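You operate a simulated robot arm through the tools that you are given. There is no shell and no other tool. Be economical: measure what you need, move in short steps, check, and stop when the job is done.

You run a simulated two-armed robot. Do the job below in one go: nothing can be reset, and whatever is moved stays where it is left.

## Task
Wipe up the spill on the top of the steel bench with the cloth and put it back.

Only the result counts: the job must be done as asked and must still hold three seconds after the hand-in. Knocking over, shifting, dropping, spilling or breaking anything else fails it. Flat cloth is picked up by pressing the open fingertips on it (5 to 10 N) and closing them slowly along it; thin cloth reads only 2 to 8 mm in the jaws.

## Robot
Two 6-joint arms with two-finger parallel grippers on one trunk, on a base that drives. Base frame: it is fixed to the floor where the robot stands at the start and does not move with it; the origin is under the middle of the robot, x ahead of it, y to its left, z up; the surface under the hand at the start is at about z = 860. Lengths are in mm, angles in rad, forces in N, time in s.
The left shoulder is at the start at [60, 187, 1122], the right one opposite. With the tool pointing down near the work surface each hand reaches from about 280 to 620 mm from the robot's upright axis, wherever it stands, measured 20 degrees to its own side. Payload 1.57 kg a hand.
The tool frame of a hand sits at the grasp point between the pads (the TCP): z along the fingers, y along the line on which they close. The tips reach 30 mm beyond it. The gripper opens to 110 mm. The fingers are 24 mm wide and 12 mm thick; the gripper's body (48 by 112 mm) begins 78 mm behind the TCP.
Orientation is told as [roll, pitch, yaw] about the base's x, y, z axes, in that order, counted from this pose: with the fingers straight down and closing along the base's y, the tool's x points along the base's -x, its y along +y and its z along -z.

## Interface
- The arms move only by the tool jog_arm. It takes "left_moves", "right_moves" or both (then of equal length, played together; a hand with none holds still); each is a list of rows, each a list of 3 entries, a list of its own where there are three numbers: the turn, a rotation vector about the tool's x, y, z in rad, then the shift along the tool's x, y, z in mm, then the gripper command, from -1 (fully open) to 1 (shut), values between in proportion. In form: [[[rx, ry, rz], [dx, dy, dz], gripper], ...]. A call has 1 to 12 rows; each row shifts and turns the commanded pose from where the row before left it, along the tool's axes as they then stand. A row lasts 0.2 s, in which the tool goes at most 50 mm and 0.15 rad; a call with a longer step from one row to the next is refused whole, and so is a gripper value outside its range. A pose out of reach is approached as far as the arm can. The call stops where the force on the tool passes 40 N (or 10 N more than at its start, if that is more) or the arm is blocked; 0.2 s more then pass. The fingers move at their own pace (about 153 mm/s each) and stop on an object; they squeeze with about 27 N. The grip force told is the motor's: it shows also when the fingers shut on nothing. Time passes only in rows, and 0.2 s behind the last, so rows that do not move let the fingers close. The reply holds the time, the measured pose of the TCP, the force on the tool along the base axes, the opening and the grip force, in the units named above and with some noise, with the torque about the TCP (base axes, N m) and any sound that the robot's microphone picked up, and new pictures: "pictures" is both (left out), scene, wrist or none (wrist: the cameras of the hands that moved).
- Cameras (640 x 400 px; columns grow to the right, rows downward): "scene" is now at [5.2, 15.2, 1650.9]; the picture's right is [0.22, -0.98, 0.00], its down [-0.84, -0.19, -0.50] and it looks along [0.49, 0.11, -0.86] (base axes); focal length 269 px, centre (320, 200). "left" rides on the left gripper at [70, -16, -141] in its tool frame; the picture's right is [0.23, 0.97, 0.00], its down [-0.86, 0.20, -0.48] and it looks along [-0.47, 0.11, 0.88] (tool axes); focal length 222 px, centre (320, 200). "right" rides on the right gripper at [70, 16, -141] in its tool frame; the picture's right is [-0.23, 0.97, 0.00], its down [-0.86, -0.20, -0.48] and it looks along [-0.47, -0.11, 0.88] (tool axes); focal length 222 px, centre (320, 200). There is no depth. A picture from a camera that has moved, and an enlarged one, comes with that camera's place and axes in the base frame and with its lens.
- raise_lower(by): slides the trunk up (or, below 0, down) by that many mm; the arms and the scene camera ride with it, the base frame stays. It gives what a move gives, with no picture.
- steer(legs): drives the robot by 1 to 6 legs, each [ahead, left, turn to the left] in mm, mm and rad, along the robot's own axes; the way and the turn of a leg run together, so that a leg with both is an arc; at most 1500 mm and 3.142 rad a leg. The arms and the cameras ride along, it lands a little off, and it stops where it bumps. It gives what a move gives, and a new picture of the scene camera.
- aim_head(pan, tilt): turns the head with the scene camera to pan (to the left, within 1.501 rad either way) and tilt (down, from -0.506 to 1.204), counted from straight ahead of the robot. It gives what a move gives, and a new picture of the scene camera.
- zoom(camera, box): a new picture of the part [left, top, right, bottom] of that camera's present view, enlarged. No time passes.
- finish_job(): hands the job in; it is judged then, once.

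Work in short steps. Places have to be worked out from the pictures, the camera data and where the tool is seen: move nearer, look again, correct. Check each grasp and each placing, and mend what went wrong. You have 120 turns and 260 pictures in all, those below and enlarged ones among them. Open the grippers and draw the arms clear of the work before you hand the job in, unless the task says otherwise; then end with one line.

The tools are called after "Call:" by a JSON object that holds its "fn" and its "kwargs". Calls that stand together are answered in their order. jog_arm: Moves the arms, as the interface text tells. Its arguments: {"type":"object","properties":{"left_moves":{"type":"array","items":{"type":"array"}},"right_moves":{"type":"array","items":{"type":"array"}},"pictures":{"type":"string","enum":["both","scene","wrist","none"]}},"required":[]} The other tools are called the same way: raise_lower (by) slides the trunk up or down; steer (legs) drives the base; aim_head (pan, tilt) turns the head that bears the scene camera; zoom (camera, box) takes an enlarged picture of a part of a camera's view; finish_job () hands the job in.

At the start:

```text
time_s: 0.0
left_tool_pos: [337.8, 299.3, 1124.7]
left_orientation: [0.0, 0.0, 0.0]
left_contact_force: [0.5, -0.3, 0.4]
left_wrist_torque: [-0.01, -0.03, 0.04]
left_finger_gap: 110.1
left_grasp_force: 0.1
right_tool_pos: [455.6, -112.1, 1132.6]
right_orientation: [0.001, -0.001, 0.001]
right_contact_force: [0.7, 0.4, 0.0]
right_wrist_torque: [-0.02, 0.03, 0.01]
right_finger_gap: 109.9
right_grasp_force: 0.0
trunk travel left (down, up): [-750.0, 240.0]
robot x, y, heading: [1.8, 0.0, -0.003]
head pan, tilt: [0.22, 1.044]
```

scene: 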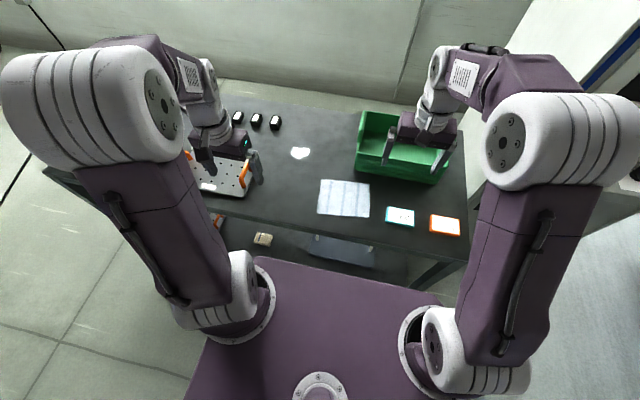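
right: 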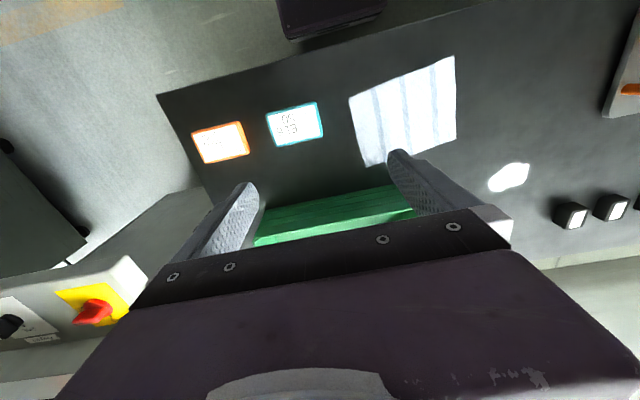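
left: 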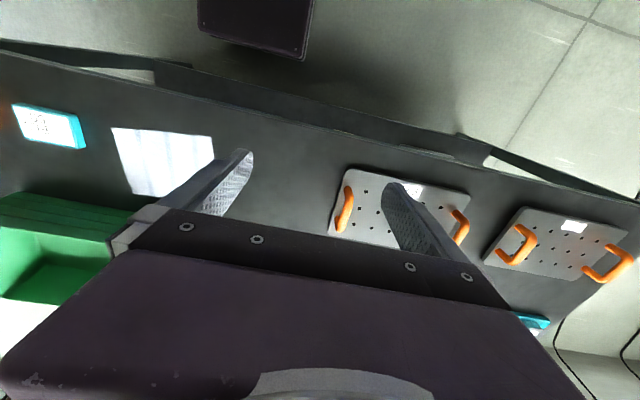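

The pictures show a dark bench with a white cloth near (485, 40) and a white spot near (640, 236). I zoom in on both to be sure which is which.

Call:
{"fn": "zoom", "kwargs": {"camera": "scene", "box": [220, 90, 480, 252]}}

Call:
{"fn": "zoom", "kwargs": {"camera": "right", "box": [320, 40, 640, 240]}}

```text
2.46 times, centred on (350, 171) of scene
camera zoom: at [5.2, 15.2, 1650.9], right [0.22, -0.98, 0.0], down [-0.84, -0.19, -0.5], along [0.49, 0.11, -0.86], focal length 662 px, centre (246, 271)
```

zoom: 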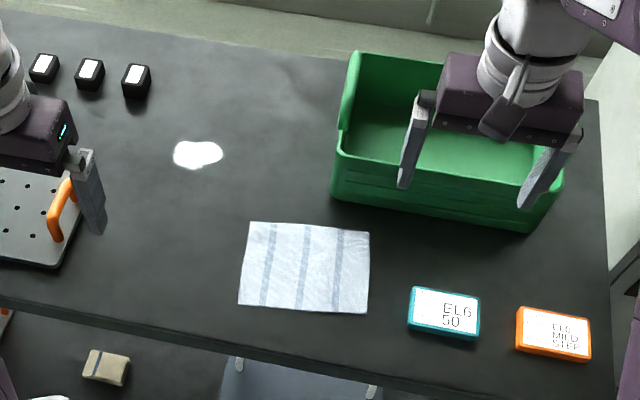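

```text
2.00 times, centred on (480, 140) of right
camera zoom: at [384.1, -95.6, 1274.3], right [0.23, 0.97, 0.0], down [0.86, -0.2, 0.48], along [0.47, -0.11, -0.88], focal length 444 px, centre (0, 320)
```

zoom: 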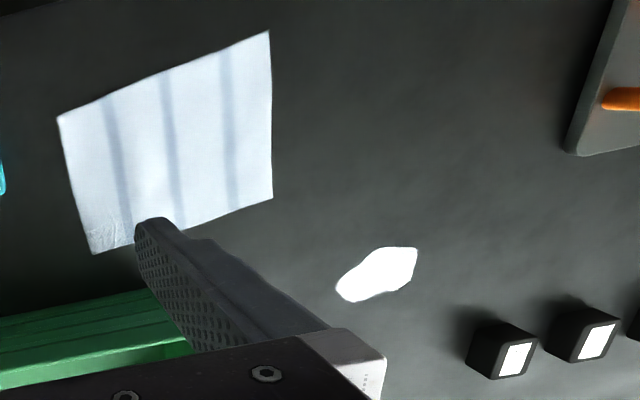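

The cloth is centred near (481, 36), about 175 × 135 mm. The spill is near (641, 236), which is out of the left hand's straight-down reach, so I look down to see how much room the base has in front of the bench.

Call:
{"fn": "aim_head", "kwargs": {"pan": 0.0, "tilt": 1.204}}

Call:
{"fn": "zoom", "kwargs": {"camera": "left", "box": [60, 0, 540, 240]}}

```text
time_s: 0.8
left_tool_pos: [337.7, 300.2, 1125.2]
left_orientation: [0.0, 0.001, 0.002]
left_contact_force: [-0.1, 0.3, 0.8]
left_wrist_torque: [-0.02, 0.01, 0.01]
left_finger_gap: 109.8
left_grasp_force: 0.1
right_tool_pos: [455.3, -112.1, 1132.5]
right_orientation: [-0.001, 0.0, -0.002]
right_contact_force: [0.2, 0.0, 0.4]
right_wrist_torque: [-0.02, 0.01, 0.01]
right_finger_gap: 110.1
right_grasp_force: 0.0
trunk travel left (down, up): [-750.0, 240.0]
robot x, y, heading: [0.1, 2.2, -0.003]
head pan, tilt: [0.0, 1.201]
camera scene: at [-4.2, 0.7, 1641.3], right [0.0, -1.0, 0.0], down [-0.93, 0.0, -0.36], along [0.36, 0.0, -0.93], focal length 269 px, centre (320, 200)
```

scene: 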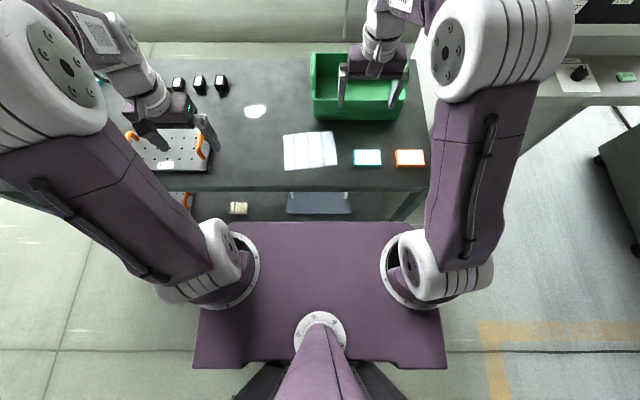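

```text
1.33 times, centred on (300, 120) of left
camera zoom: at [268.2, 282.6, 1266.1], right [-0.23, 0.97, 0.0], down [0.86, 0.2, 0.48], along [0.47, 0.11, -0.88], focal length 296 px, centre (347, 307)
```

zoom: 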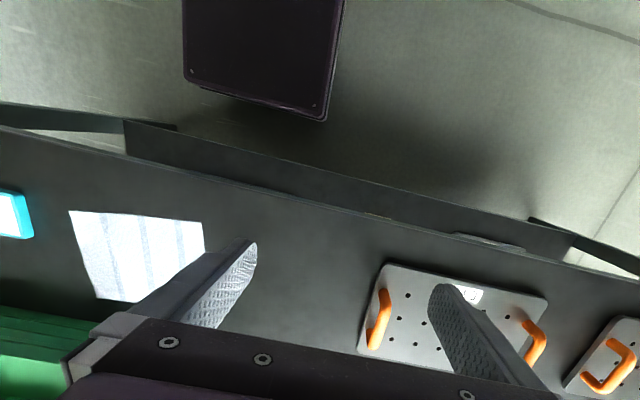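

The bench front edge is at x≈342 and the base front at about 240, leaving roughly 100 mm. I drive 70 mm ahead, staying clear, to bring the spill within reach.

Call:
{"fn": "steer", "kwargs": {"legs": [[70, 0, 0]]}}

```text
time_s: 1.8
left_tool_pos: [404.4, 299.7, 1126.8]
left_orientation: [0.0, -0.004, 0.001]
left_contact_force: [-0.9, -0.6, 0.2]
left_wrist_torque: [-0.02, -0.01, 0.03]
left_finger_gap: 110.0
left_grasp_force: 0.1
right_tool_pos: [520.5, -112.3, 1134.1]
right_orientation: [0.0, -0.005, 0.001]
right_contact_force: [0.9, 0.0, -0.5]
right_wrist_torque: [0.01, -0.01, 0.0]
right_finger_gap: 109.9
right_grasp_force: 0.1
trunk travel left (down, up): [-750.0, 240.0]
robot x, y, heading: [69.9, -6.0, -0.001]
head pan, tilt: [0.0, 1.201]
camera scene: at [60.9, 0.6, 1641.3], right [0.0, -1.0, 0.0], down [-0.93, 0.0, -0.36], along [0.36, 0.0, -0.93], focal length 269 px, centre (320, 200)
```

scene: 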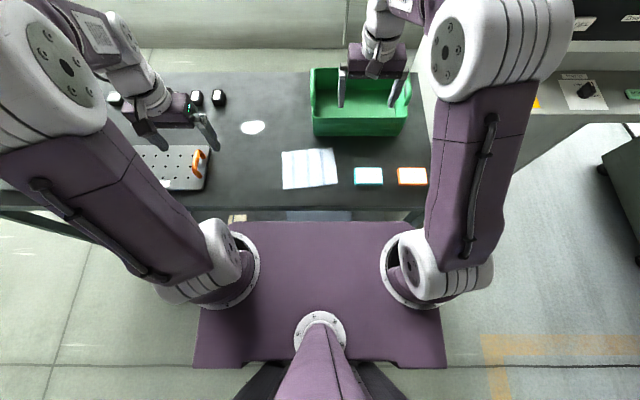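

The drive was clean: the spill is near (633, 235) and the cloth near (476, 34). I move the right hand aside and bring the left hand above the cloth.

Call:
{"fn": "jog_arm", "kwargs": {"left_moves": [[[0, 0, 0], [0, 0, 0], -1], [[0, 0, 0], [0, 0, 0], -1], [[0, 0, 0], [-10, -38, 0], -0.5], [[0, 0, 0], [-10, -38, 0], 0], [[0, 0, 0], [-10, -38, 0], 0.2], [[0, 0, 0], [-10, -38, 0], 0.2], [[0, 0, 0], [-10, -38, 0], 0.2], [[0, 0, 0], [-10, -38, 10], 0.2], [[0, 0, 0], [-10, -37, 30], 0.2], [[0, 0, 0], [0, 0, 40], 0.2], [[0, 0, 0], [0, 0, 30], 0.2], [[0, 0, 0], [0, 0, 0], 0.2]], "right_moves": [[[0, 0, 0], [0, -40, 0], -1], [[0, 0, 0], [0, -40, 0], -1], [[0, 0, 0], [0, -40, 0], -1], [[0, 0, 0], [0, -30, 0], -1], [[0, 0, 0], [0, 0, 0], -1], [[0, 0, 0], [0, 0, 0], -1], [[0, 0, 0], [0, 0, 0], -1], [[0, 0, 0], [0, 0, 0], -1], [[0, 0, 0], [0, 0, 0], -1], [[0, 0, 0], [0, 0, 0], -1], [[0, 0, 0], [0, 0, 0], -1], [[0, 0, 0], [0, 0, 0], -1]]}}

```text
time_s: 4.4
left_tool_pos: [475.6, 35.2, 1012.9]
left_orientation: [-0.001, -0.001, 0.001]
left_contact_force: [0.7, 0.1, -0.4]
left_wrist_torque: [0.01, -0.04, -0.02]
left_finger_gap: 43.9
left_grasp_force: 0.0
right_tool_pos: [525.6, -264.9, 1132.7]
right_orientation: [0.0, 0.0, 0.001]
right_contact_force: [0.3, 0.0, 0.8]
right_wrist_torque: [0.02, 0.0, 0.03]
right_finger_gap: 110.1
right_grasp_force: 0.0
trunk travel left (down, up): [-750.0, 240.0]
robot x, y, heading: [68.8, 1.7, -0.001]
head pan, tilt: [0.0, 1.201]
camera scene: at [65.7, 0.0, 1641.3], right [0.0, -1.0, 0.0], down [-0.93, 0.0, -0.36], along [0.36, 0.0, -0.93], focal length 269 px, centre (320, 200)
camera right: at [454.8, -248.4, 1274.6], right [0.23, 0.97, 0.0], down [0.86, -0.2, 0.48], along [0.47, -0.11, -0.88], focal length 222 px, centre (320, 200)
camera left: at [407.4, 18.2, 1154.6], right [-0.23, 0.97, 0.0], down [0.86, 0.2, 0.48], along [0.47, 0.11, -0.88], focal length 222 px, centre (320, 200)
```

scene: 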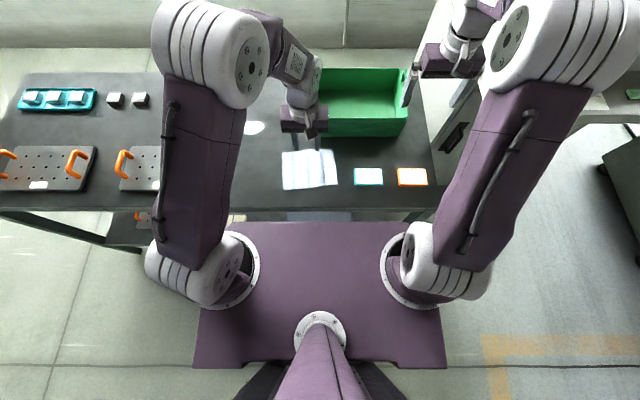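
right: 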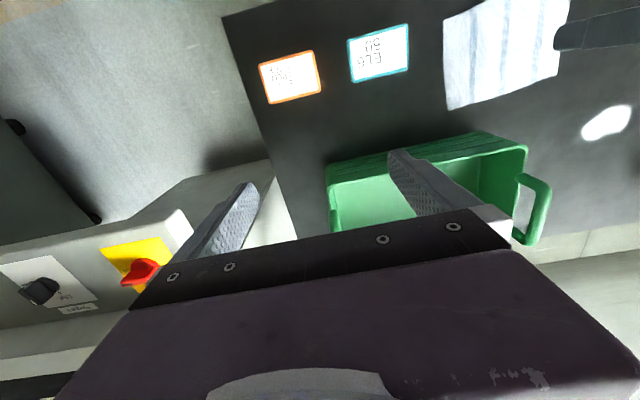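
left: 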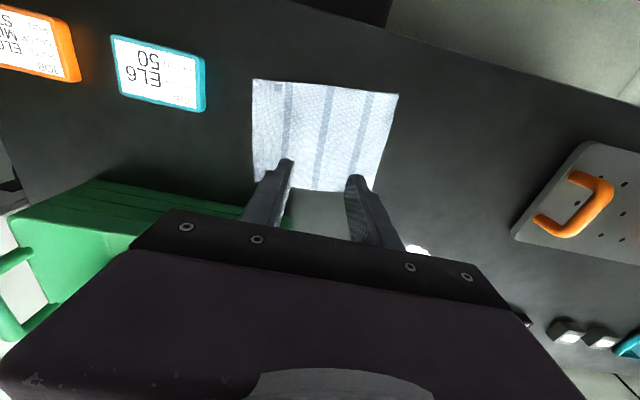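

The wrist camera puts the cloth centre at (480, 37). I go down to just above it.

Call:
{"fn": "jog_arm", "kwargs": {"left_moves": [[[0, 0, 0], [-4, 2, 30], 0.2], [[0, 0, 0], [0, 0, 40], 0.2], [[0, 0, 0], [0, 0, 30], 0.2], [[0, 0, 0], [0, 0, 12], 0.2], [[0, 0, 0], [0, 0, 4], 0.2], [[0, 0, 0], [0, 0, 0], 0.2]], "pictures": "wrist"}}

```text
time_s: 5.8
left_tool_pos: [480.0, 37.2, 900.1]
left_orientation: [-0.001, 0.002, 0.0]
left_contact_force: [-0.8, 0.6, -0.9]
left_wrist_torque: [-0.01, -0.02, 0.01]
left_finger_gap: 44.0
left_grasp_force: 0.1
right_tool_pos: [525.8, -265.0, 1133.2]
right_orientation: [-0.001, 0.0, 0.0]
right_contact_force: [0.2, 0.1, 0.2]
right_wrist_torque: [0.0, 0.02, 0.02]
right_finger_gap: 110.0
right_grasp_force: 0.2
trunk travel left (down, up): [-750.0, 240.0]
robot x, y, heading: [66.3, -0.8, 0.001]
head pan, tilt: [0.0, 1.201]
camera left: at [412.3, 19.9, 1040.4], right [-0.23, 0.97, 0.0], down [0.86, 0.2, 0.48], along [0.47, 0.11, -0.88], focal length 222 px, centre (320, 200)
```

left: 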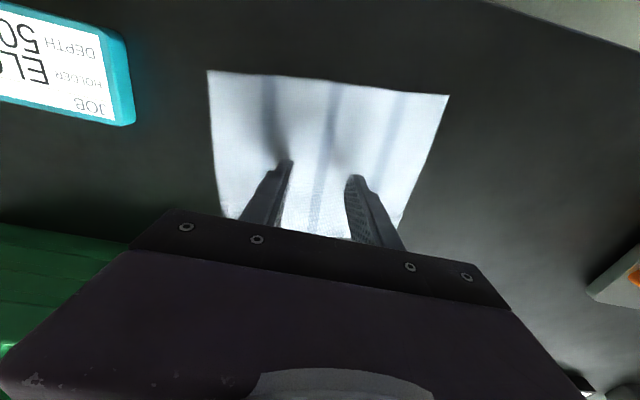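

Tips are about 10 mm above the cloth. I step down slowly to find contact.

Call:
{"fn": "jog_arm", "kwargs": {"left_moves": [[[0, 0, 0], [0, 0, 3], 0.2], [[0, 0, 0], [0, 0, 3], 0.2], [[0, 0, 0], [0, 0, 2], 0.2], [[0, 0, 0], [0, 0, 0], 0.2]], "pictures": "none"}}

```text
time_s: 6.8
left_tool_pos: [480.2, 37.5, 890.9]
left_orientation: [-0.001, 0.0, 0.0]
left_contact_force: [-0.6, 0.4, 2.5]
left_wrist_torque: [0.03, 0.04, 0.03]
left_finger_gap: 43.9
left_grasp_force: 0.2
right_tool_pos: [524.5, -263.3, 1132.8]
right_orientation: [0.001, 0.0, 0.001]
right_contact_force: [0.2, 0.8, -0.9]
right_wrist_torque: [0.03, -0.03, 0.0]
right_finger_gap: 110.2
right_grasp_force: 0.0
trunk travel left (down, up): [-750.0, 240.0]
robot x, y, heading: [71.5, -3.0, -0.003]
head pan, tilt: [0.0, 1.201]
```

Contact begins (about 2.5 N). I press a little further to get into the 5–10 N range.

Call:
{"fn": "jog_arm", "kwargs": {"left_moves": [[[0, 0, 0], [0, 0, 1.5], 0.2], [[0, 0, 0], [0, 0, 0], 0.2]], "pictures": "none"}}

```text
time_s: 7.4
left_tool_pos: [480.6, 38.1, 891.1]
left_orientation: [-0.002, -0.005, -0.001]
left_contact_force: [2.6, 2.5, 24.8]
left_wrist_torque: [0.35, 0.03, -0.04]
left_finger_gap: 43.9
left_grasp_force: 0.1
right_tool_pos: [524.3, -264.6, 1133.5]
right_orientation: [0.0, -0.001, 0.0]
right_contact_force: [0.2, -0.1, 0.4]
right_wrist_torque: [0.02, 0.0, 0.0]
right_finger_gap: 110.2
right_grasp_force: 0.1
trunk travel left (down, up): [-750.0, 240.0]
robot x, y, heading: [72.6, -0.5, 0.005]
head pan, tilt: [0.0, 1.201]
```

That is 25 N for 1.5 mm, so contact is stiff, about 15 N/mm. I back off 1.1 mm to reach roughly 8 N.

Call:
{"fn": "jog_arm", "kwargs": {"left_moves": [[[0, 0, 0], [0, 0, -1.1], 0.2], [[0, 0, 0], [0, 0, 0], 0.2]], "pictures": "none"}}

```text
time_s: 8.0
left_tool_pos: [480.1, 35.9, 891.6]
left_orientation: [0.0, -0.003, 0.0]
left_contact_force: [4.2, 1.5, 20.4]
left_wrist_torque: [0.14, -0.02, -0.01]
left_finger_gap: 44.0
left_grasp_force: 0.1
right_tool_pos: [524.9, -264.1, 1133.3]
right_orientation: [-0.002, -0.001, 0.001]
right_contact_force: [0.3, -0.4, 0.0]
right_wrist_torque: [0.01, -0.01, 0.01]
right_finger_gap: 109.8
right_grasp_force: 0.2
trunk travel left (down, up): [-750.0, 240.0]
robot x, y, heading: [66.1, 0.6, -0.001]
head pan, tilt: [0.0, 1.201]
```

Call:
{"fn": "jog_arm", "kwargs": {"left_moves": [[[0, 0, 0], [0, 0, -1.2], 0.2], [[0, 0, 0], [0, 0, 0], 0.2]], "pictures": "none"}}

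```text
time_s: 8.6
left_tool_pos: [480.5, 37.3, 892.2]
left_orientation: [0.003, 0.001, 0.001]
left_contact_force: [-0.7, -0.6, 0.3]
left_wrist_torque: [0.0, 0.01, 0.01]
left_finger_gap: 44.1
left_grasp_force: 0.0
right_tool_pos: [524.3, -265.3, 1134.0]
right_orientation: [-0.001, 0.0, -0.001]
right_contact_force: [1.3, -0.3, -0.8]
right_wrist_torque: [0.01, 0.02, 0.06]
right_finger_gap: 109.8
right_grasp_force: 0.1
trunk travel left (down, up): [-750.0, 240.0]
robot x, y, heading: [69.9, -0.5, 0.0]
head pan, tilt: [0.0, 1.201]
```

The force is now nil, so I move down 0.6 mm and let it settle.

Call:
{"fn": "jog_arm", "kwargs": {"left_moves": [[[0, 0, 0], [0, 0, 0.6], 0.2], [[0, 0, 0], [0, 0, 0], 0.2], [[0, 0, 0], [0, 0, 0], 0.2]], "pictures": "none"}}

```text
time_s: 9.4
left_tool_pos: [481.5, 35.7, 891.7]
left_orientation: [-0.001, 0.002, 0.002]
left_contact_force: [0.3, 0.0, -0.4]
left_wrist_torque: [0.01, 0.01, 0.01]
left_finger_gap: 44.0
left_grasp_force: 0.1
right_tool_pos: [526.1, -264.4, 1133.3]
right_orientation: [0.001, 0.001, -0.002]
right_contact_force: [0.5, 1.0, -0.2]
right_wrist_torque: [-0.05, 0.0, 0.02]
right_finger_gap: 110.1
right_grasp_force: 0.2
trunk travel left (down, up): [-750.0, 240.0]
robot x, y, heading: [68.8, 2.7, 0.001]
head pan, tilt: [0.0, 1.201]
```

Call:
{"fn": "jog_arm", "kwargs": {"left_moves": [[[0, 0, 0], [0, 0, 0.5], 0.2], [[0, 0, 0], [0, 0, 0], 0.2], [[0, 0, 0], [0, 0, 0], 0.2]], "pictures": "none"}}

```text
time_s: 10.2
left_tool_pos: [481.1, 36.8, 891.1]
left_orientation: [0.0, -0.001, 0.001]
left_contact_force: [0.5, 0.2, 0.3]
left_wrist_torque: [-0.01, -0.04, 0.0]
left_finger_gap: 44.2
left_grasp_force: 0.2
right_tool_pos: [524.3, -263.7, 1133.2]
right_orientation: [0.0, -0.001, 0.0]
right_contact_force: [0.2, -0.2, 0.0]
right_wrist_torque: [0.0, 0.03, -0.01]
right_finger_gap: 109.9
right_grasp_force: 0.1
trunk travel left (down, up): [-750.0, 240.0]
robot x, y, heading: [64.5, -2.0, -0.001]
head pan, tilt: [0.0, 1.201]
```

Call:
{"fn": "jog_arm", "kwargs": {"left_moves": [[[0, 0, 0], [0, 0, 0.5], 0.2], [[0, 0, 0], [0, 0, 0], 0.2], [[0, 0, 0], [0, 0, 0], 0.2]], "pictures": "none"}}

```text
time_s: 11.0
left_tool_pos: [481.0, 36.2, 891.1]
left_orientation: [0.0, 0.0, 0.0]
left_contact_force: [1.5, -0.4, 13.6]
left_wrist_torque: [0.09, 0.01, -0.03]
left_finger_gap: 43.8
left_grasp_force: 0.1
right_tool_pos: [524.6, -265.9, 1134.2]
right_orientation: [0.0, -0.002, 0.0]
right_contact_force: [0.0, 0.4, -0.3]
right_wrist_torque: [-0.04, 0.0, 0.01]
right_finger_gap: 109.9
right_grasp_force: 0.0
trunk travel left (down, up): [-750.0, 240.0]
robot x, y, heading: [71.8, 0.1, 0.004]
head pan, tilt: [0.0, 1.201]
```

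At 13.6 N I ease back 0.25 mm and close the fingers slowly along the cloth.

Call:
{"fn": "jog_arm", "kwargs": {"left_moves": [[[0, 0, 0], [0, 0, -0.25], 0.2], [[0, 0, 0], [0, 0, 0], 0.3], [[0, 0, 0], [0, 0, 0], 0.4], [[0, 0, 0], [0, 0, 0], 0.5], [[0, 0, 0], [0, 0, 0], 0.6], [[0, 0, 0], [0, 0, 0], 0.7], [[0, 0, 0], [0, 0, 0], 0.8], [[0, 0, 0], [0, 0, 0], 0.9], [[0, 0, 0], [0, 0, 0], 1], [[0, 0, 0], [0, 0, 0], 1], [[0, 0, 0], [0, 0, 0], 1]], "pictures": "wrist"}}

```text
time_s: 13.4
left_tool_pos: [480.5, 36.2, 890.0]
left_orientation: [0.001, -0.003, 0.0]
left_contact_force: [-0.4, -2.6, 12.4]
left_wrist_torque: [-0.05, 0.03, 0.02]
left_finger_gap: 1.8
left_grasp_force: 23.2
right_tool_pos: [524.2, -264.6, 1133.1]
right_orientation: [-0.001, -0.003, 0.0]
right_contact_force: [-0.3, -0.3, 0.2]
right_wrist_torque: [-0.01, 0.04, 0.0]
right_finger_gap: 110.2
right_grasp_force: 0.0
trunk travel left (down, up): [-750.0, 240.0]
robot x, y, heading: [69.0, 0.9, -0.0]
head pan, tilt: [0.0, 1.201]
camera left: at [411.3, 18.6, 1031.9], right [-0.23, 0.97, 0.0], down [0.85, 0.2, 0.48], along [0.47, 0.11, -0.88], focal length 222 px, centre (320, 200)
```

left: 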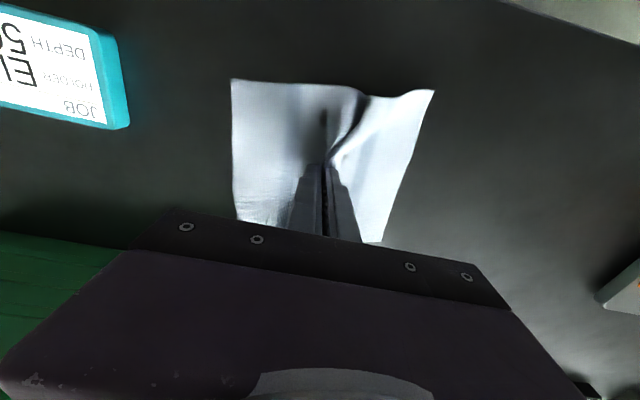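

The cloth bunched and the gap reads 1.8 mm. I lift 60 mm to check the grip.

Call:
{"fn": "jog_arm", "kwargs": {"left_moves": [[[0, 0, 0], [0, 0, -20], 1], [[0, 0, 0], [0, 0, -40], 1], [[0, 0, 0], [0, 0, 0], 1]]}}

```text
time_s: 14.2
left_tool_pos: [481.8, 35.6, 951.5]
left_orientation: [0.0, 0.001, 0.0]
left_contact_force: [-0.2, -0.1, -0.2]
left_wrist_torque: [0.0, -0.01, 0.03]
left_finger_gap: 1.8
left_grasp_force: 23.6
right_tool_pos: [526.5, -263.9, 1132.4]
right_orientation: [0.001, 0.0, 0.0]
right_contact_force: [0.4, -0.2, 0.3]
right_wrist_torque: [0.0, 0.04, 0.01]
right_finger_gap: 109.8
right_grasp_force: 0.0
trunk travel left (down, up): [-750.0, 240.0]
robot x, y, heading: [72.4, 0.9, -0.001]
head pan, tilt: [0.0, 1.201]
camera scene: at [66.8, 0.5, 1641.3], right [0.0, -1.0, 0.0], down [-0.93, 0.0, -0.36], along [0.36, 0.0, -0.93], focal length 269 px, centre (320, 200)
camera left: at [413.4, 18.9, 1092.2], right [-0.23, 0.97, 0.0], down [0.86, 0.2, 0.48], along [0.46, 0.11, -0.88], focal length 222 px, centre (320, 200)
```

scene: 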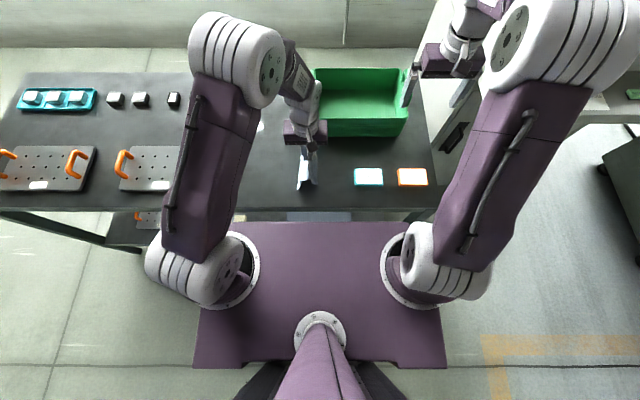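
left: 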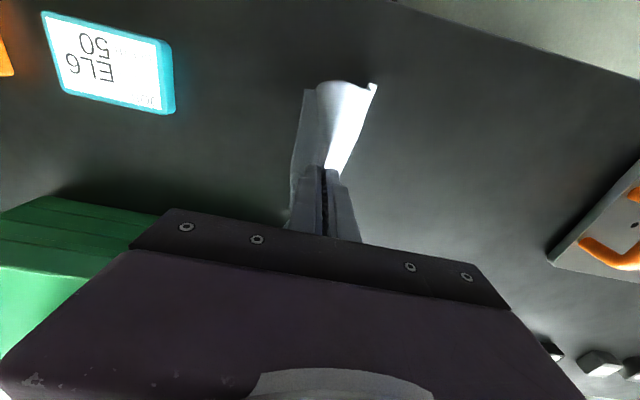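

The cloth is held. I carry it to near the spill and look.

Call:
{"fn": "jog_arm", "kwargs": {"left_moves": [[[0, 0, 0], [0, 0, -40], 1], [[0, 0, 0], [-15, 30, -10], 1], [[0, 0, 0], [-15, 40, 0], 1], [[0, 0, 0], [-15, 40, 0], 1], [[0, 0, 0], [-15, 40, 0], 1], [[0, 0, 0], [-15, 40, 0], 1], [[0, 0, 0], [-15, 8, 0], 1], [[0, 0, 0], [0, 0, 0], 1]]}}

```text
time_s: 16.0
left_tool_pos: [571.7, 234.5, 1000.0]
left_orientation: [0.0, 0.0, 0.0]
left_contact_force: [-0.7, -1.0, -0.4]
left_wrist_torque: [0.01, 0.01, -0.02]
left_finger_gap: 2.1
left_grasp_force: 23.1
right_tool_pos: [525.7, -265.4, 1134.0]
right_orientation: [0.0, 0.0, -0.001]
right_contact_force: [-0.7, -0.2, 0.5]
right_wrist_torque: [0.0, 0.0, 0.01]
right_finger_gap: 110.1
right_grasp_force: 0.0
trunk travel left (down, up): [-750.0, 240.0]
robot x, y, heading: [75.5, 0.3, 0.001]
head pan, tilt: [0.0, 1.201]
camera scene: at [65.7, 0.4, 1641.3], right [0.0, -1.0, 0.0], down [-0.93, 0.0, -0.36], along [0.36, 0.0, -0.93], focal length 269 px, centre (320, 200)
camera left: at [503.8, 217.0, 1140.8], right [-0.23, 0.97, 0.0], down [0.86, 0.2, 0.48], along [0.47, 0.11, -0.88], focal length 222 px, centre (320, 200)
```

scene: 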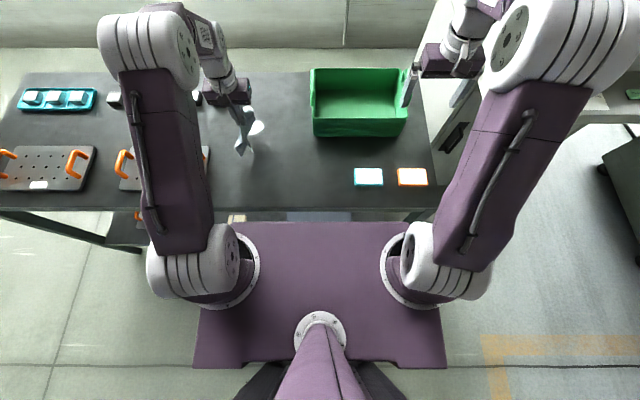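
left: 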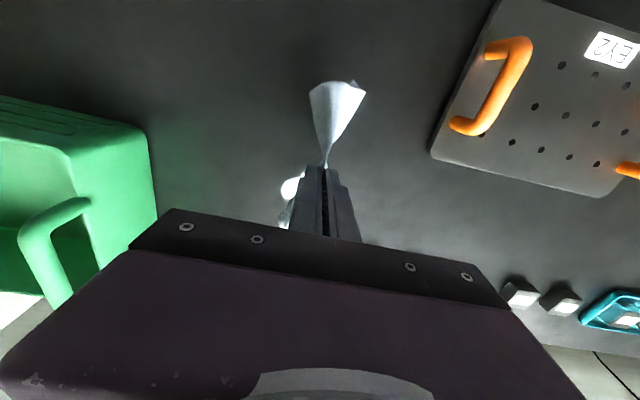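

The spill spans about x 610–668, y 199–271. I lower the cloth at its near right corner, stopping just above contact.

Call:
{"fn": "jog_arm", "kwargs": {"left_moves": [[[0, 0, 0], [-20, -20, 0], 1], [[0, 0, 0], [-25, -20, 20], 1], [[0, 0, 0], [0, 0, 40], 1], [[0, 0, 0], [0, 0, 30], 1], [[0, 0, 0], [0, 0, 12], 1], [[0, 0, 0], [0, 0, 4], 1], [[0, 0, 0], [0, 0, 0], 1]]}}

```text
time_s: 17.6
left_tool_pos: [615.9, 193.1, 894.2]
left_orientation: [0.001, 0.001, -0.002]
left_contact_force: [-0.3, -0.1, -0.1]
left_wrist_torque: [-0.01, 0.0, -0.02]
left_finger_gap: 2.3
left_grasp_force: 23.9
right_tool_pos: [525.9, -264.3, 1133.4]
right_orientation: [0.001, -0.001, 0.0]
right_contact_force: [0.4, 0.2, -1.0]
right_wrist_torque: [0.02, 0.01, -0.02]
right_finger_gap: 110.1
right_grasp_force: 0.0
trunk travel left (down, up): [-750.0, 240.0]
robot x, y, heading: [71.4, 1.7, -0.0]
head pan, tilt: [0.0, 1.201]
camera scene: at [65.9, 0.3, 1641.3], right [0.0, -1.0, 0.0], down [-0.93, 0.0, -0.36], along [0.36, 0.0, -0.93], focal length 269 px, centre (320, 200)
camera left: at [547.1, 176.3, 1035.4], right [-0.23, 0.97, 0.0], down [0.86, 0.2, 0.48], along [0.47, 0.11, -0.88], focal length 222 px, centre (320, 200)
```

scene: 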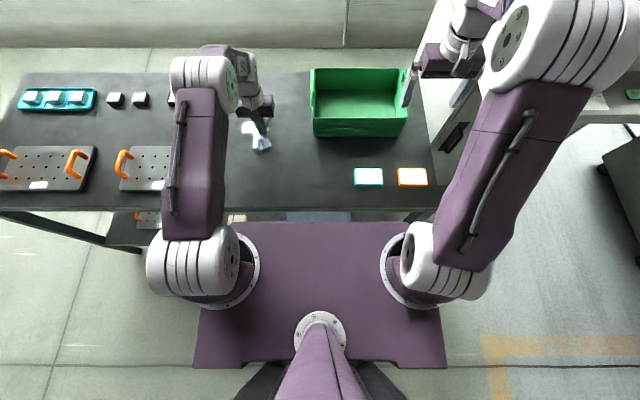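
left: 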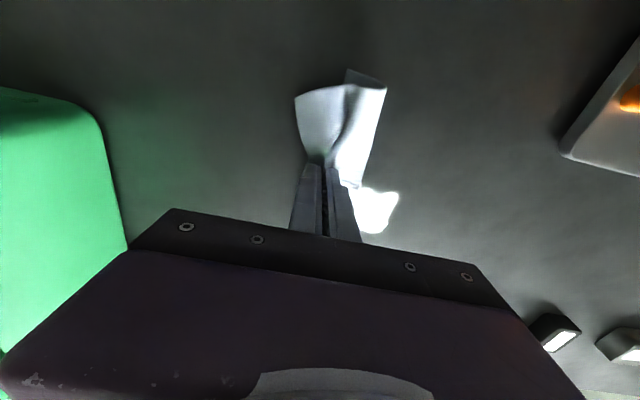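

Reach is fine here and the spill shows just left of the fingers. I press down until I read force.

Call:
{"fn": "jog_arm", "kwargs": {"left_moves": [[[0, 0, 0], [0, 0, 2], 1], [[0, 0, 0], [0, 0, 1.5], 1], [[0, 0, 0], [0, 0, 0], 1]], "pictures": "none"}}

```text
time_s: 18.4
left_tool_pos: [615.6, 193.7, 891.7]
left_orientation: [-0.002, -0.002, 0.0]
left_contact_force: [0.4, 0.5, 9.1]
left_wrist_torque: [0.07, 0.03, 0.03]
left_finger_gap: 2.3
left_grasp_force: 23.6
right_tool_pos: [523.6, -265.2, 1133.9]
right_orientation: [-0.001, -0.001, -0.001]
right_contact_force: [-1.3, 0.8, -0.4]
right_wrist_torque: [0.03, 0.0, 0.02]
right_finger_gap: 110.0
right_grasp_force: 0.0
trunk travel left (down, up): [-750.0, 240.0]
robot x, y, heading: [68.1, 0.6, 0.001]
head pan, tilt: [0.0, 1.201]
```

At 9 N I make the first stroke across in +y, step forward 15 mm and come back.

Call:
{"fn": "jog_arm", "kwargs": {"left_moves": [[[0, 0, 0], [0, 20, 0], 1], [[0, 0, 0], [0, 20, 0], 1], [[0, 0, 0], [0, 20, 0], 1], [[0, 0, 0], [0, 20, 0], 1], [[0, 0, 0], [0, 8, 0], 1], [[0, 0, 0], [-15, 0, 0], 1], [[0, 0, 0], [0, -20, 0], 1], [[0, 0, 0], [0, -20, 0], 1], [[0, 0, 0], [0, -20, 0], 1], [[0, 0, 0], [0, -20, 0], 1], [[0, 0, 0], [0, -8, 0], 1], [[0, 0, 0], [0, 0, 0], 1]]}}

```text
time_s: 21.0
left_tool_pos: [629.4, 195.0, 893.0]
left_orientation: [-0.001, -0.001, 0.0]
left_contact_force: [-0.1, 5.2, 18.4]
left_wrist_torque: [0.27, 0.02, -0.01]
left_finger_gap: 2.2
left_grasp_force: 23.0
right_tool_pos: [523.1, -264.2, 1134.5]
right_orientation: [-0.001, -0.002, -0.001]
right_contact_force: [-0.6, -0.7, -0.1]
right_wrist_torque: [0.0, -0.05, -0.01]
right_finger_gap: 109.9
right_grasp_force: 0.1
trunk travel left (down, up): [-750.0, 240.0]
robot x, y, heading: [66.7, 2.6, -0.002]
head pan, tilt: [0.0, 1.201]
camera scene: at [62.6, 1.0, 1641.4], right [0.0, -1.0, 0.0], down [-0.93, 0.0, -0.36], along [0.36, 0.0, -0.93], focal length 269 px, centre (320, 200)
camera left: at [560.3, 177.7, 1033.0], right [-0.23, 0.97, 0.0], down [0.85, 0.2, 0.48], along [0.47, 0.11, -0.88], focal length 222 px, centre (320, 200)
```

scene: 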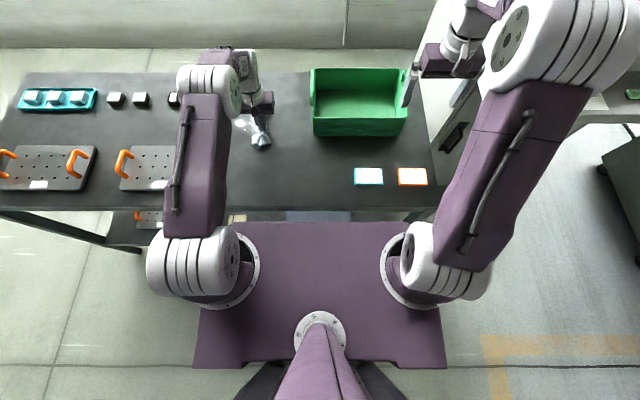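
left: 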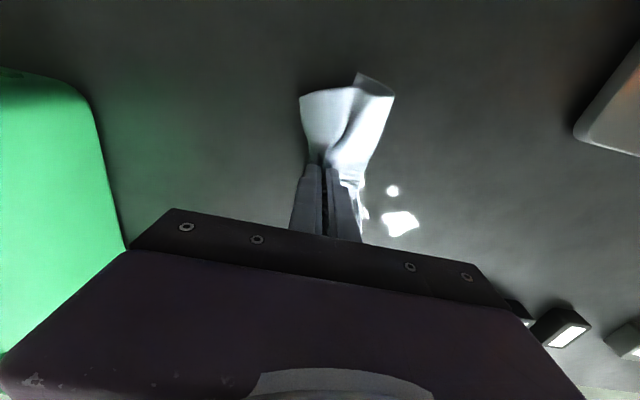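

It's wiping: remaining patches sit near (628, 258), (658, 240) and (659, 277). I continue the strokes further out and further left.

Call:
{"fn": "jog_arm", "kwargs": {"left_moves": [[[0, 0, 0], [-16, 0, -0.3], 1], [[0, 0, 0], [0, 20, 0], 1], [[0, 0, 0], [0, 20, 0], 1], [[0, 0, 0], [0, 20, 0], 1], [[0, 0, 0], [0, 20, 0], 1], [[0, 0, 0], [0, 20, 0], 1], [[0, 0, 0], [-14, 0, 0], 1], [[0, 0, 0], [0, -20, 0], 1], [[0, 0, 0], [0, -20, 0], 1], [[0, 0, 0], [0, -20, 0], 1], [[0, 0, 0], [0, -20, 0], 1], [[0, 0, 0], [0, -15, 0], 1]]}}

```text
time_s: 23.6
left_tool_pos: [653.2, 200.6, 894.0]
left_orientation: [0.0, -0.003, 0.0]
left_contact_force: [0.1, 3.7, 10.2]
left_wrist_torque: [0.17, 0.04, -0.01]
left_finger_gap: 2.1
left_grasp_force: 23.6
left hand out of reach, approached as far as the arm can: row 7
right_tool_pos: [524.3, -263.6, 1134.5]
right_orientation: [0.0, -0.001, -0.001]
right_contact_force: [-0.3, 0.6, -0.3]
right_wrist_torque: [0.01, 0.01, -0.02]
right_finger_gap: 109.9
right_grasp_force: 0.0
trunk travel left (down, up): [-750.0, 240.0]
robot x, y, heading: [68.8, -1.8, 0.0]
head pan, tilt: [0.0, 1.201]
camera scene: at [64.0, 0.3, 1641.4], right [0.0, -1.0, 0.0], down [-0.93, 0.0, -0.36], along [0.36, 0.0, -0.93], focal length 269 px, centre (320, 200)
camera left: at [583.0, 183.1, 1033.2], right [-0.23, 0.97, 0.0], down [0.85, 0.2, 0.48], along [0.47, 0.11, -0.88], focal length 222 px, centre (320, 200)
```

scene: 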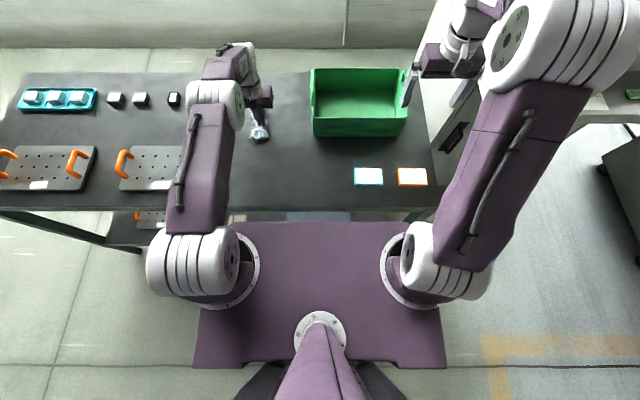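
left: 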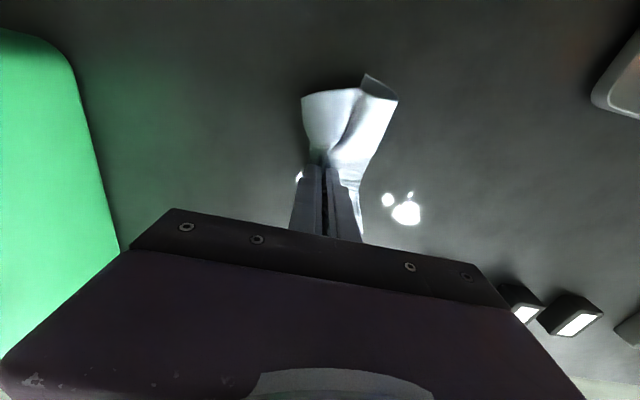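

Small spots remain near (662, 263) and (671, 283), just past easy reach. I lift the cloth, then drive 25 mm ahead.

Call:
{"fn": "jog_arm", "kwargs": {"left_moves": [[[0, 0, 0], [0, 0, -40], 1], [[0, 0, 0], [10, 0, -40], 1], [[0, 0, 0], [10, 0, 0], 1]], "pictures": "none"}}

Call:
{"fn": "steer", "kwargs": {"legs": [[25, 0, 0]]}}

Call:
{"fn": "zoom", "kwargs": {"camera": "left", "box": [160, 50, 480, 250]}}

Call:
{"fn": "zoom", "kwargs": {"camera": "scene", "box": [160, 80, 320, 180]}}

```text
time_s: 24.4
left_tool_pos: [632.8, 200.7, 969.8]
left_orientation: [0.0, 0.0, 0.002]
left_contact_force: [-0.1, 1.0, 0.2]
left_wrist_torque: [-0.03, -0.01, -0.05]
left_finger_gap: 2.0
left_grasp_force: 23.0
right_tool_pos: [526.2, -263.8, 1132.2]
right_orientation: [0.0, 0.0, -0.001]
right_contact_force: [-1.2, 0.3, -0.1]
right_wrist_torque: [0.03, 0.02, 0.0]
right_finger_gap: 110.0
right_grasp_force: 0.0
trunk travel left (down, up): [-750.0, 240.0]
robot x, y, heading: [68.6, 0.0, 0.001]
head pan, tilt: [0.0, 1.201]
```

```text
time_s: 25.2
left_tool_pos: [653.4, 200.3, 974.3]
left_orientation: [0.0, -0.004, 0.0]
left_contact_force: [-0.6, -1.2, 0.0]
left_wrist_torque: [0.02, -0.05, 0.03]
left_finger_gap: 2.3
left_grasp_force: 23.2
right_tool_pos: [544.3, -264.5, 1134.5]
right_orientation: [0.0, -0.004, 0.0]
right_contact_force: [-1.2, 0.0, 0.7]
right_wrist_torque: [0.0, -0.05, 0.02]
right_finger_gap: 110.0
right_grasp_force: 0.1
trunk travel left (down, up): [-750.0, 240.0]
robot x, y, heading: [94.4, 2.8, -0.001]
head pan, tilt: [0.0, 1.201]
camera scene: at [83.0, 0.5, 1641.3], right [0.0, -1.0, 0.0], down [-0.93, 0.0, -0.37], along [0.37, 0.0, -0.93], focal length 269 px, centre (320, 200)
```

scene: 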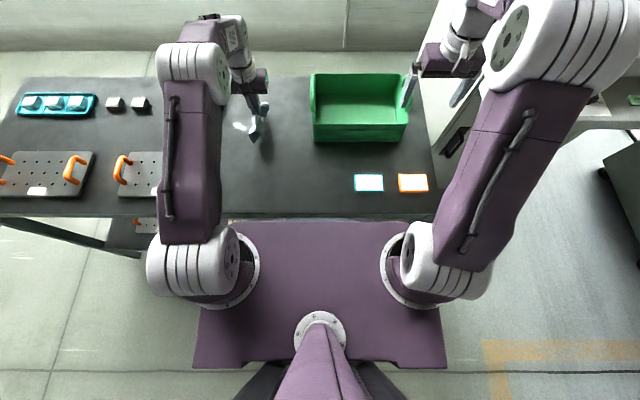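

```text
2.00 times, centred on (320, 150) of left
camera zoom: at [584.2, 182.8, 1114.3], right [-0.23, 0.97, 0.0], down [0.85, 0.2, 0.48], along [0.47, 0.11, -0.88], focal length 444 px, centre (320, 300)
```

zoom: 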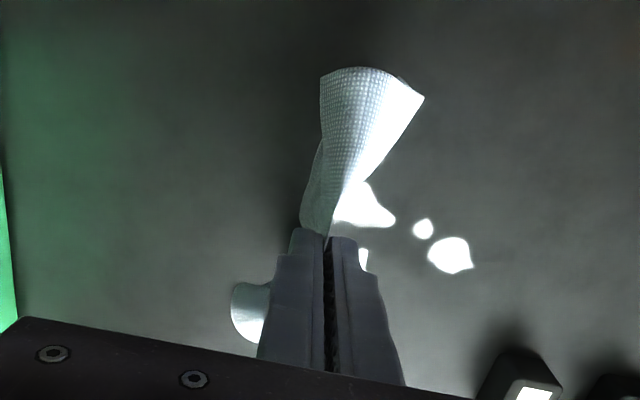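

```text
4.00 times, centred on (240, 130) of scene
camera zoom: at [83.0, 0.5, 1641.3], right [0.0, -1.0, 0.0], down [-0.93, 0.0, -0.37], along [0.37, 0.0, -0.93], focal length 1076 px, centre (640, 480)
```

zoom: 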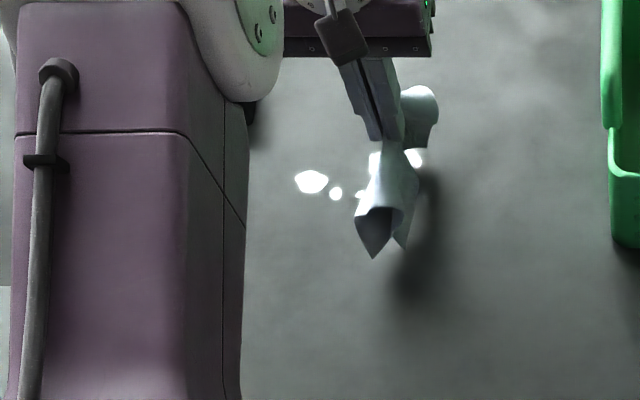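

Residues remain in x 640–695, y 195–295. I tilt the fingers 0.2 rad forward to gain reach and come down at (684, 195).

Call:
{"fn": "jog_arm", "kwargs": {"left_moves": [[[0, -0.1, 0], [0, 0, 0], 1], [[0, -0.1, 0], [0, 0, 0], 1], [[0, 0, 0], [-8, -5, 40], 1], [[0, 0, 0], [-8, 0, 30], 1], [[0, 0, 0], [0, 0, 8], 1], [[0, 0, 0], [0, 0, 0], 1]]}}

```text
time_s: 26.6
left_tool_pos: [689.5, 195.6, 895.6]
left_orientation: [0.002, -0.2, 0.0]
left_contact_force: [0.4, 0.5, 0.7]
left_wrist_torque: [-0.04, 0.03, 0.01]
left_finger_gap: 2.0
left_grasp_force: 23.7
right_tool_pos: [551.5, -263.7, 1132.9]
right_orientation: [0.002, -0.001, -0.001]
right_contact_force: [0.1, 0.3, -0.1]
right_wrist_torque: [-0.02, 0.02, 0.0]
right_finger_gap: 109.8
right_grasp_force: 0.0
trunk travel left (down, up): [-750.0, 240.0]
robot x, y, heading: [93.8, -0.9, -0.003]
head pan, tilt: [0.0, 1.201]
camera scene: at [91.4, 0.4, 1641.3], right [0.0, -1.0, 0.0], down [-0.93, 0.0, -0.36], along [0.36, 0.0, -0.93], focal length 269 px, centre (320, 200)
camera left: at [593.9, 178.1, 1020.5], right [-0.22, 0.97, -0.04], down [0.74, 0.2, 0.64], along [0.63, 0.11, -0.77], focal length 222 px, centre (320, 200)
```

scene: 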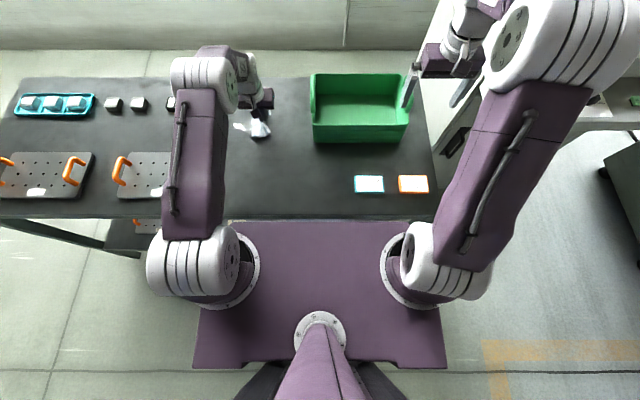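
left: 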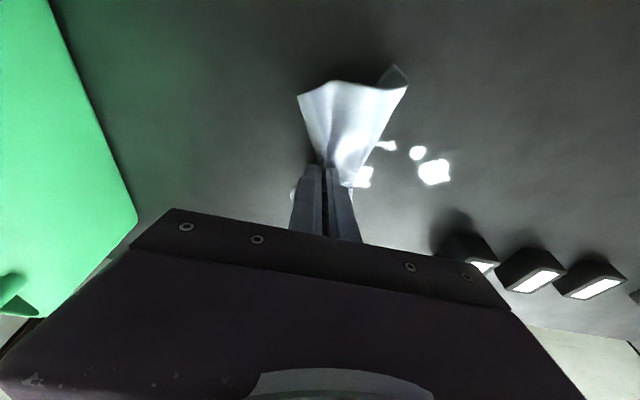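

Spots sit at (690, 232), (671, 285), (660, 264) and (659, 239). I press and stroke at this x, then step back toward me and return.

Call:
{"fn": "jog_arm", "kwargs": {"left_moves": [[[0, 0, 0], [0, 0, 2], 1], [[0, 0, 0], [0, 0, 1], 1], [[0, 0, 0], [0, 0, 0], 1]], "pictures": "none"}}

```text
time_s: 27.4
left_tool_pos: [688.5, 195.2, 895.2]
left_orientation: [0.0, -0.2, 0.0]
left_contact_force: [-0.8, 0.3, 5.7]
left_wrist_torque: [0.06, 0.04, -0.01]
left_finger_gap: 2.1
left_grasp_force: 23.9
right_tool_pos: [549.6, -264.8, 1133.8]
right_orientation: [0.001, 0.0, 0.001]
right_contact_force: [0.6, -0.9, -0.1]
right_wrist_torque: [0.05, 0.02, -0.02]
right_finger_gap: 109.9
right_grasp_force: 0.2
trunk travel left (down, up): [-750.0, 240.0]
robot x, y, heading: [95.1, -3.0, 0.001]
head pan, tilt: [0.0, 1.201]
```

Call:
{"fn": "jog_arm", "kwargs": {"left_moves": [[[0, 0, 0], [0, 20, 0.3], 1], [[0, 0, 0], [0, 20, 0], 1], [[0, 0, 0], [0, 20, 0], 1], [[0, 0, 0], [0, 20, 0], 1], [[0, 0, 0], [0, 20, 0], 1], [[0, 0, 0], [13.7, 0, -2.8], 1], [[0, 0, 0], [0, -20, 0], 1], [[0, 0, 0], [0, -20, 0], 1], [[0, 0, 0], [0, -20, 0], 1], [[0, 0, 0], [0, -20, 0], 1], [[0, 0, 0], [0, -20, 0], 1], [[0, 0, 0], [0, 0, 0], 1]]}}

```text
time_s: 30.0
left_tool_pos: [674.0, 196.6, 895.5]
left_orientation: [-0.001, -0.2, 0.0]
left_contact_force: [-0.2, 0.3, 0.3]
left_wrist_torque: [0.02, 0.0, 0.01]
left_finger_gap: 1.8
left_grasp_force: 24.0
right_tool_pos: [549.3, -264.3, 1132.8]
right_orientation: [0.0, 0.0, 0.0]
right_contact_force: [0.1, 0.3, 0.0]
right_wrist_torque: [0.01, 0.02, 0.0]
right_finger_gap: 110.0
right_grasp_force: 0.0
trunk travel left (down, up): [-750.0, 240.0]
robot x, y, heading: [91.5, 0.3, 0.002]
head pan, tilt: [0.0, 1.201]
camera scene: at [90.3, 1.0, 1641.3], right [0.0, -1.0, 0.0], down [-0.93, 0.0, -0.36], along [0.36, 0.0, -0.93], focal length 269 px, centre (320, 200)
camera left: at [579.0, 178.8, 1020.0], right [-0.22, 0.97, -0.05], down [0.74, 0.2, 0.64], along [0.63, 0.11, -0.77], focal length 222 px, centre (320, 200)
```

scene: 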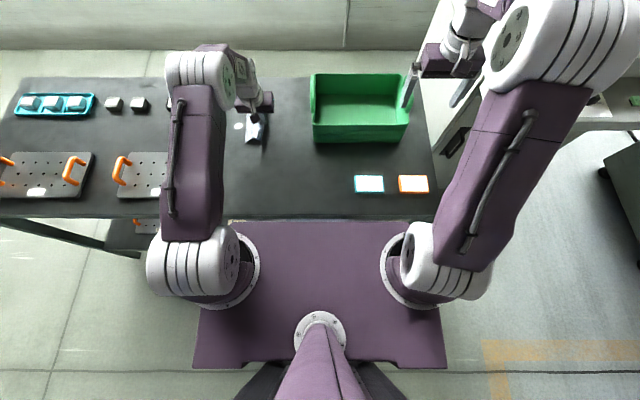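
left: 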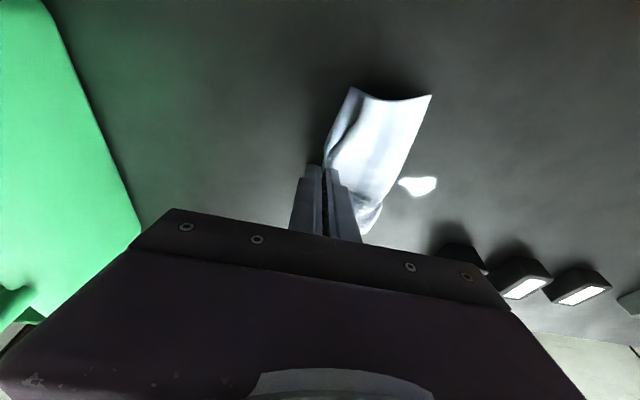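

One patch remains, near (671, 279), and contact was lost on the return stroke. I press more and stroke to y≈300, step back and return.

Call:
{"fn": "jog_arm", "kwargs": {"left_moves": [[[0, 0, 0], [0, 0, 1.4], 1], [[0, 0, 0], [8, 25, -1.6], 1], [[0, 0, 0], [0, 25, 0], 1], [[0, 0, 0], [0, 20, 0], 1], [[0, 0, 0], [0, 20, 0], 1], [[0, 0, 0], [0, 18, 0.3], 1], [[0, 0, 0], [-9, 0, 1.8], 1], [[0, 0, 0], [0, -20, 0], 1], [[0, 0, 0], [0, -20, 0], 1], [[0, 0, 0], [0, -20, 0], 1], [[0, 0, 0], [0, 0, 0], 1]]}}

```text
time_s: 32.4
left_tool_pos: [676.0, 242.6, 893.0]
left_orientation: [-0.002, -0.202, 0.0]
left_contact_force: [-0.5, 0.7, 2.2]
left_wrist_torque: [0.0, 0.01, -0.01]
left_finger_gap: 2.0
left_grasp_force: 23.5
right_tool_pos: [549.1, -263.7, 1133.8]
right_orientation: [0.001, 0.0, 0.0]
right_contact_force: [0.6, -0.5, -0.5]
right_wrist_torque: [-0.01, 0.01, -0.01]
right_finger_gap: 110.2
right_grasp_force: 0.0
trunk travel left (down, up): [-750.0, 240.0]
robot x, y, heading: [97.5, -3.5, 0.002]
head pan, tilt: [0.0, 1.201]
camera scene: at [89.8, 0.9, 1641.3], right [0.0, -1.0, 0.0], down [-0.93, 0.0, -0.36], along [0.36, 0.0, -0.93], focal length 269 px, centre (320, 200)
camera left: at [581.1, 225.5, 1017.9], right [-0.22, 0.97, -0.05], down [0.74, 0.2, 0.64], along [0.63, 0.11, -0.77], focal length 222 px, centre (320, 200)
```

scene: 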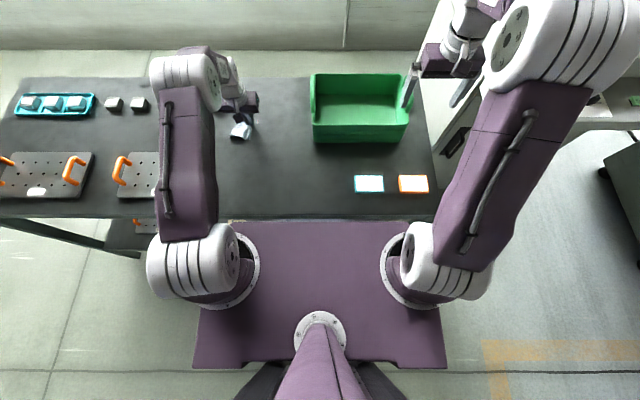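
left: 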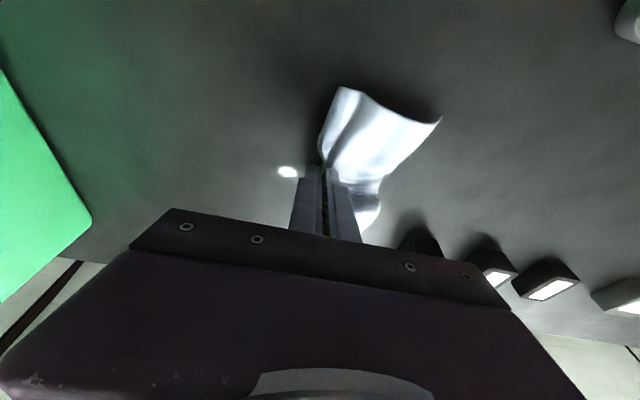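

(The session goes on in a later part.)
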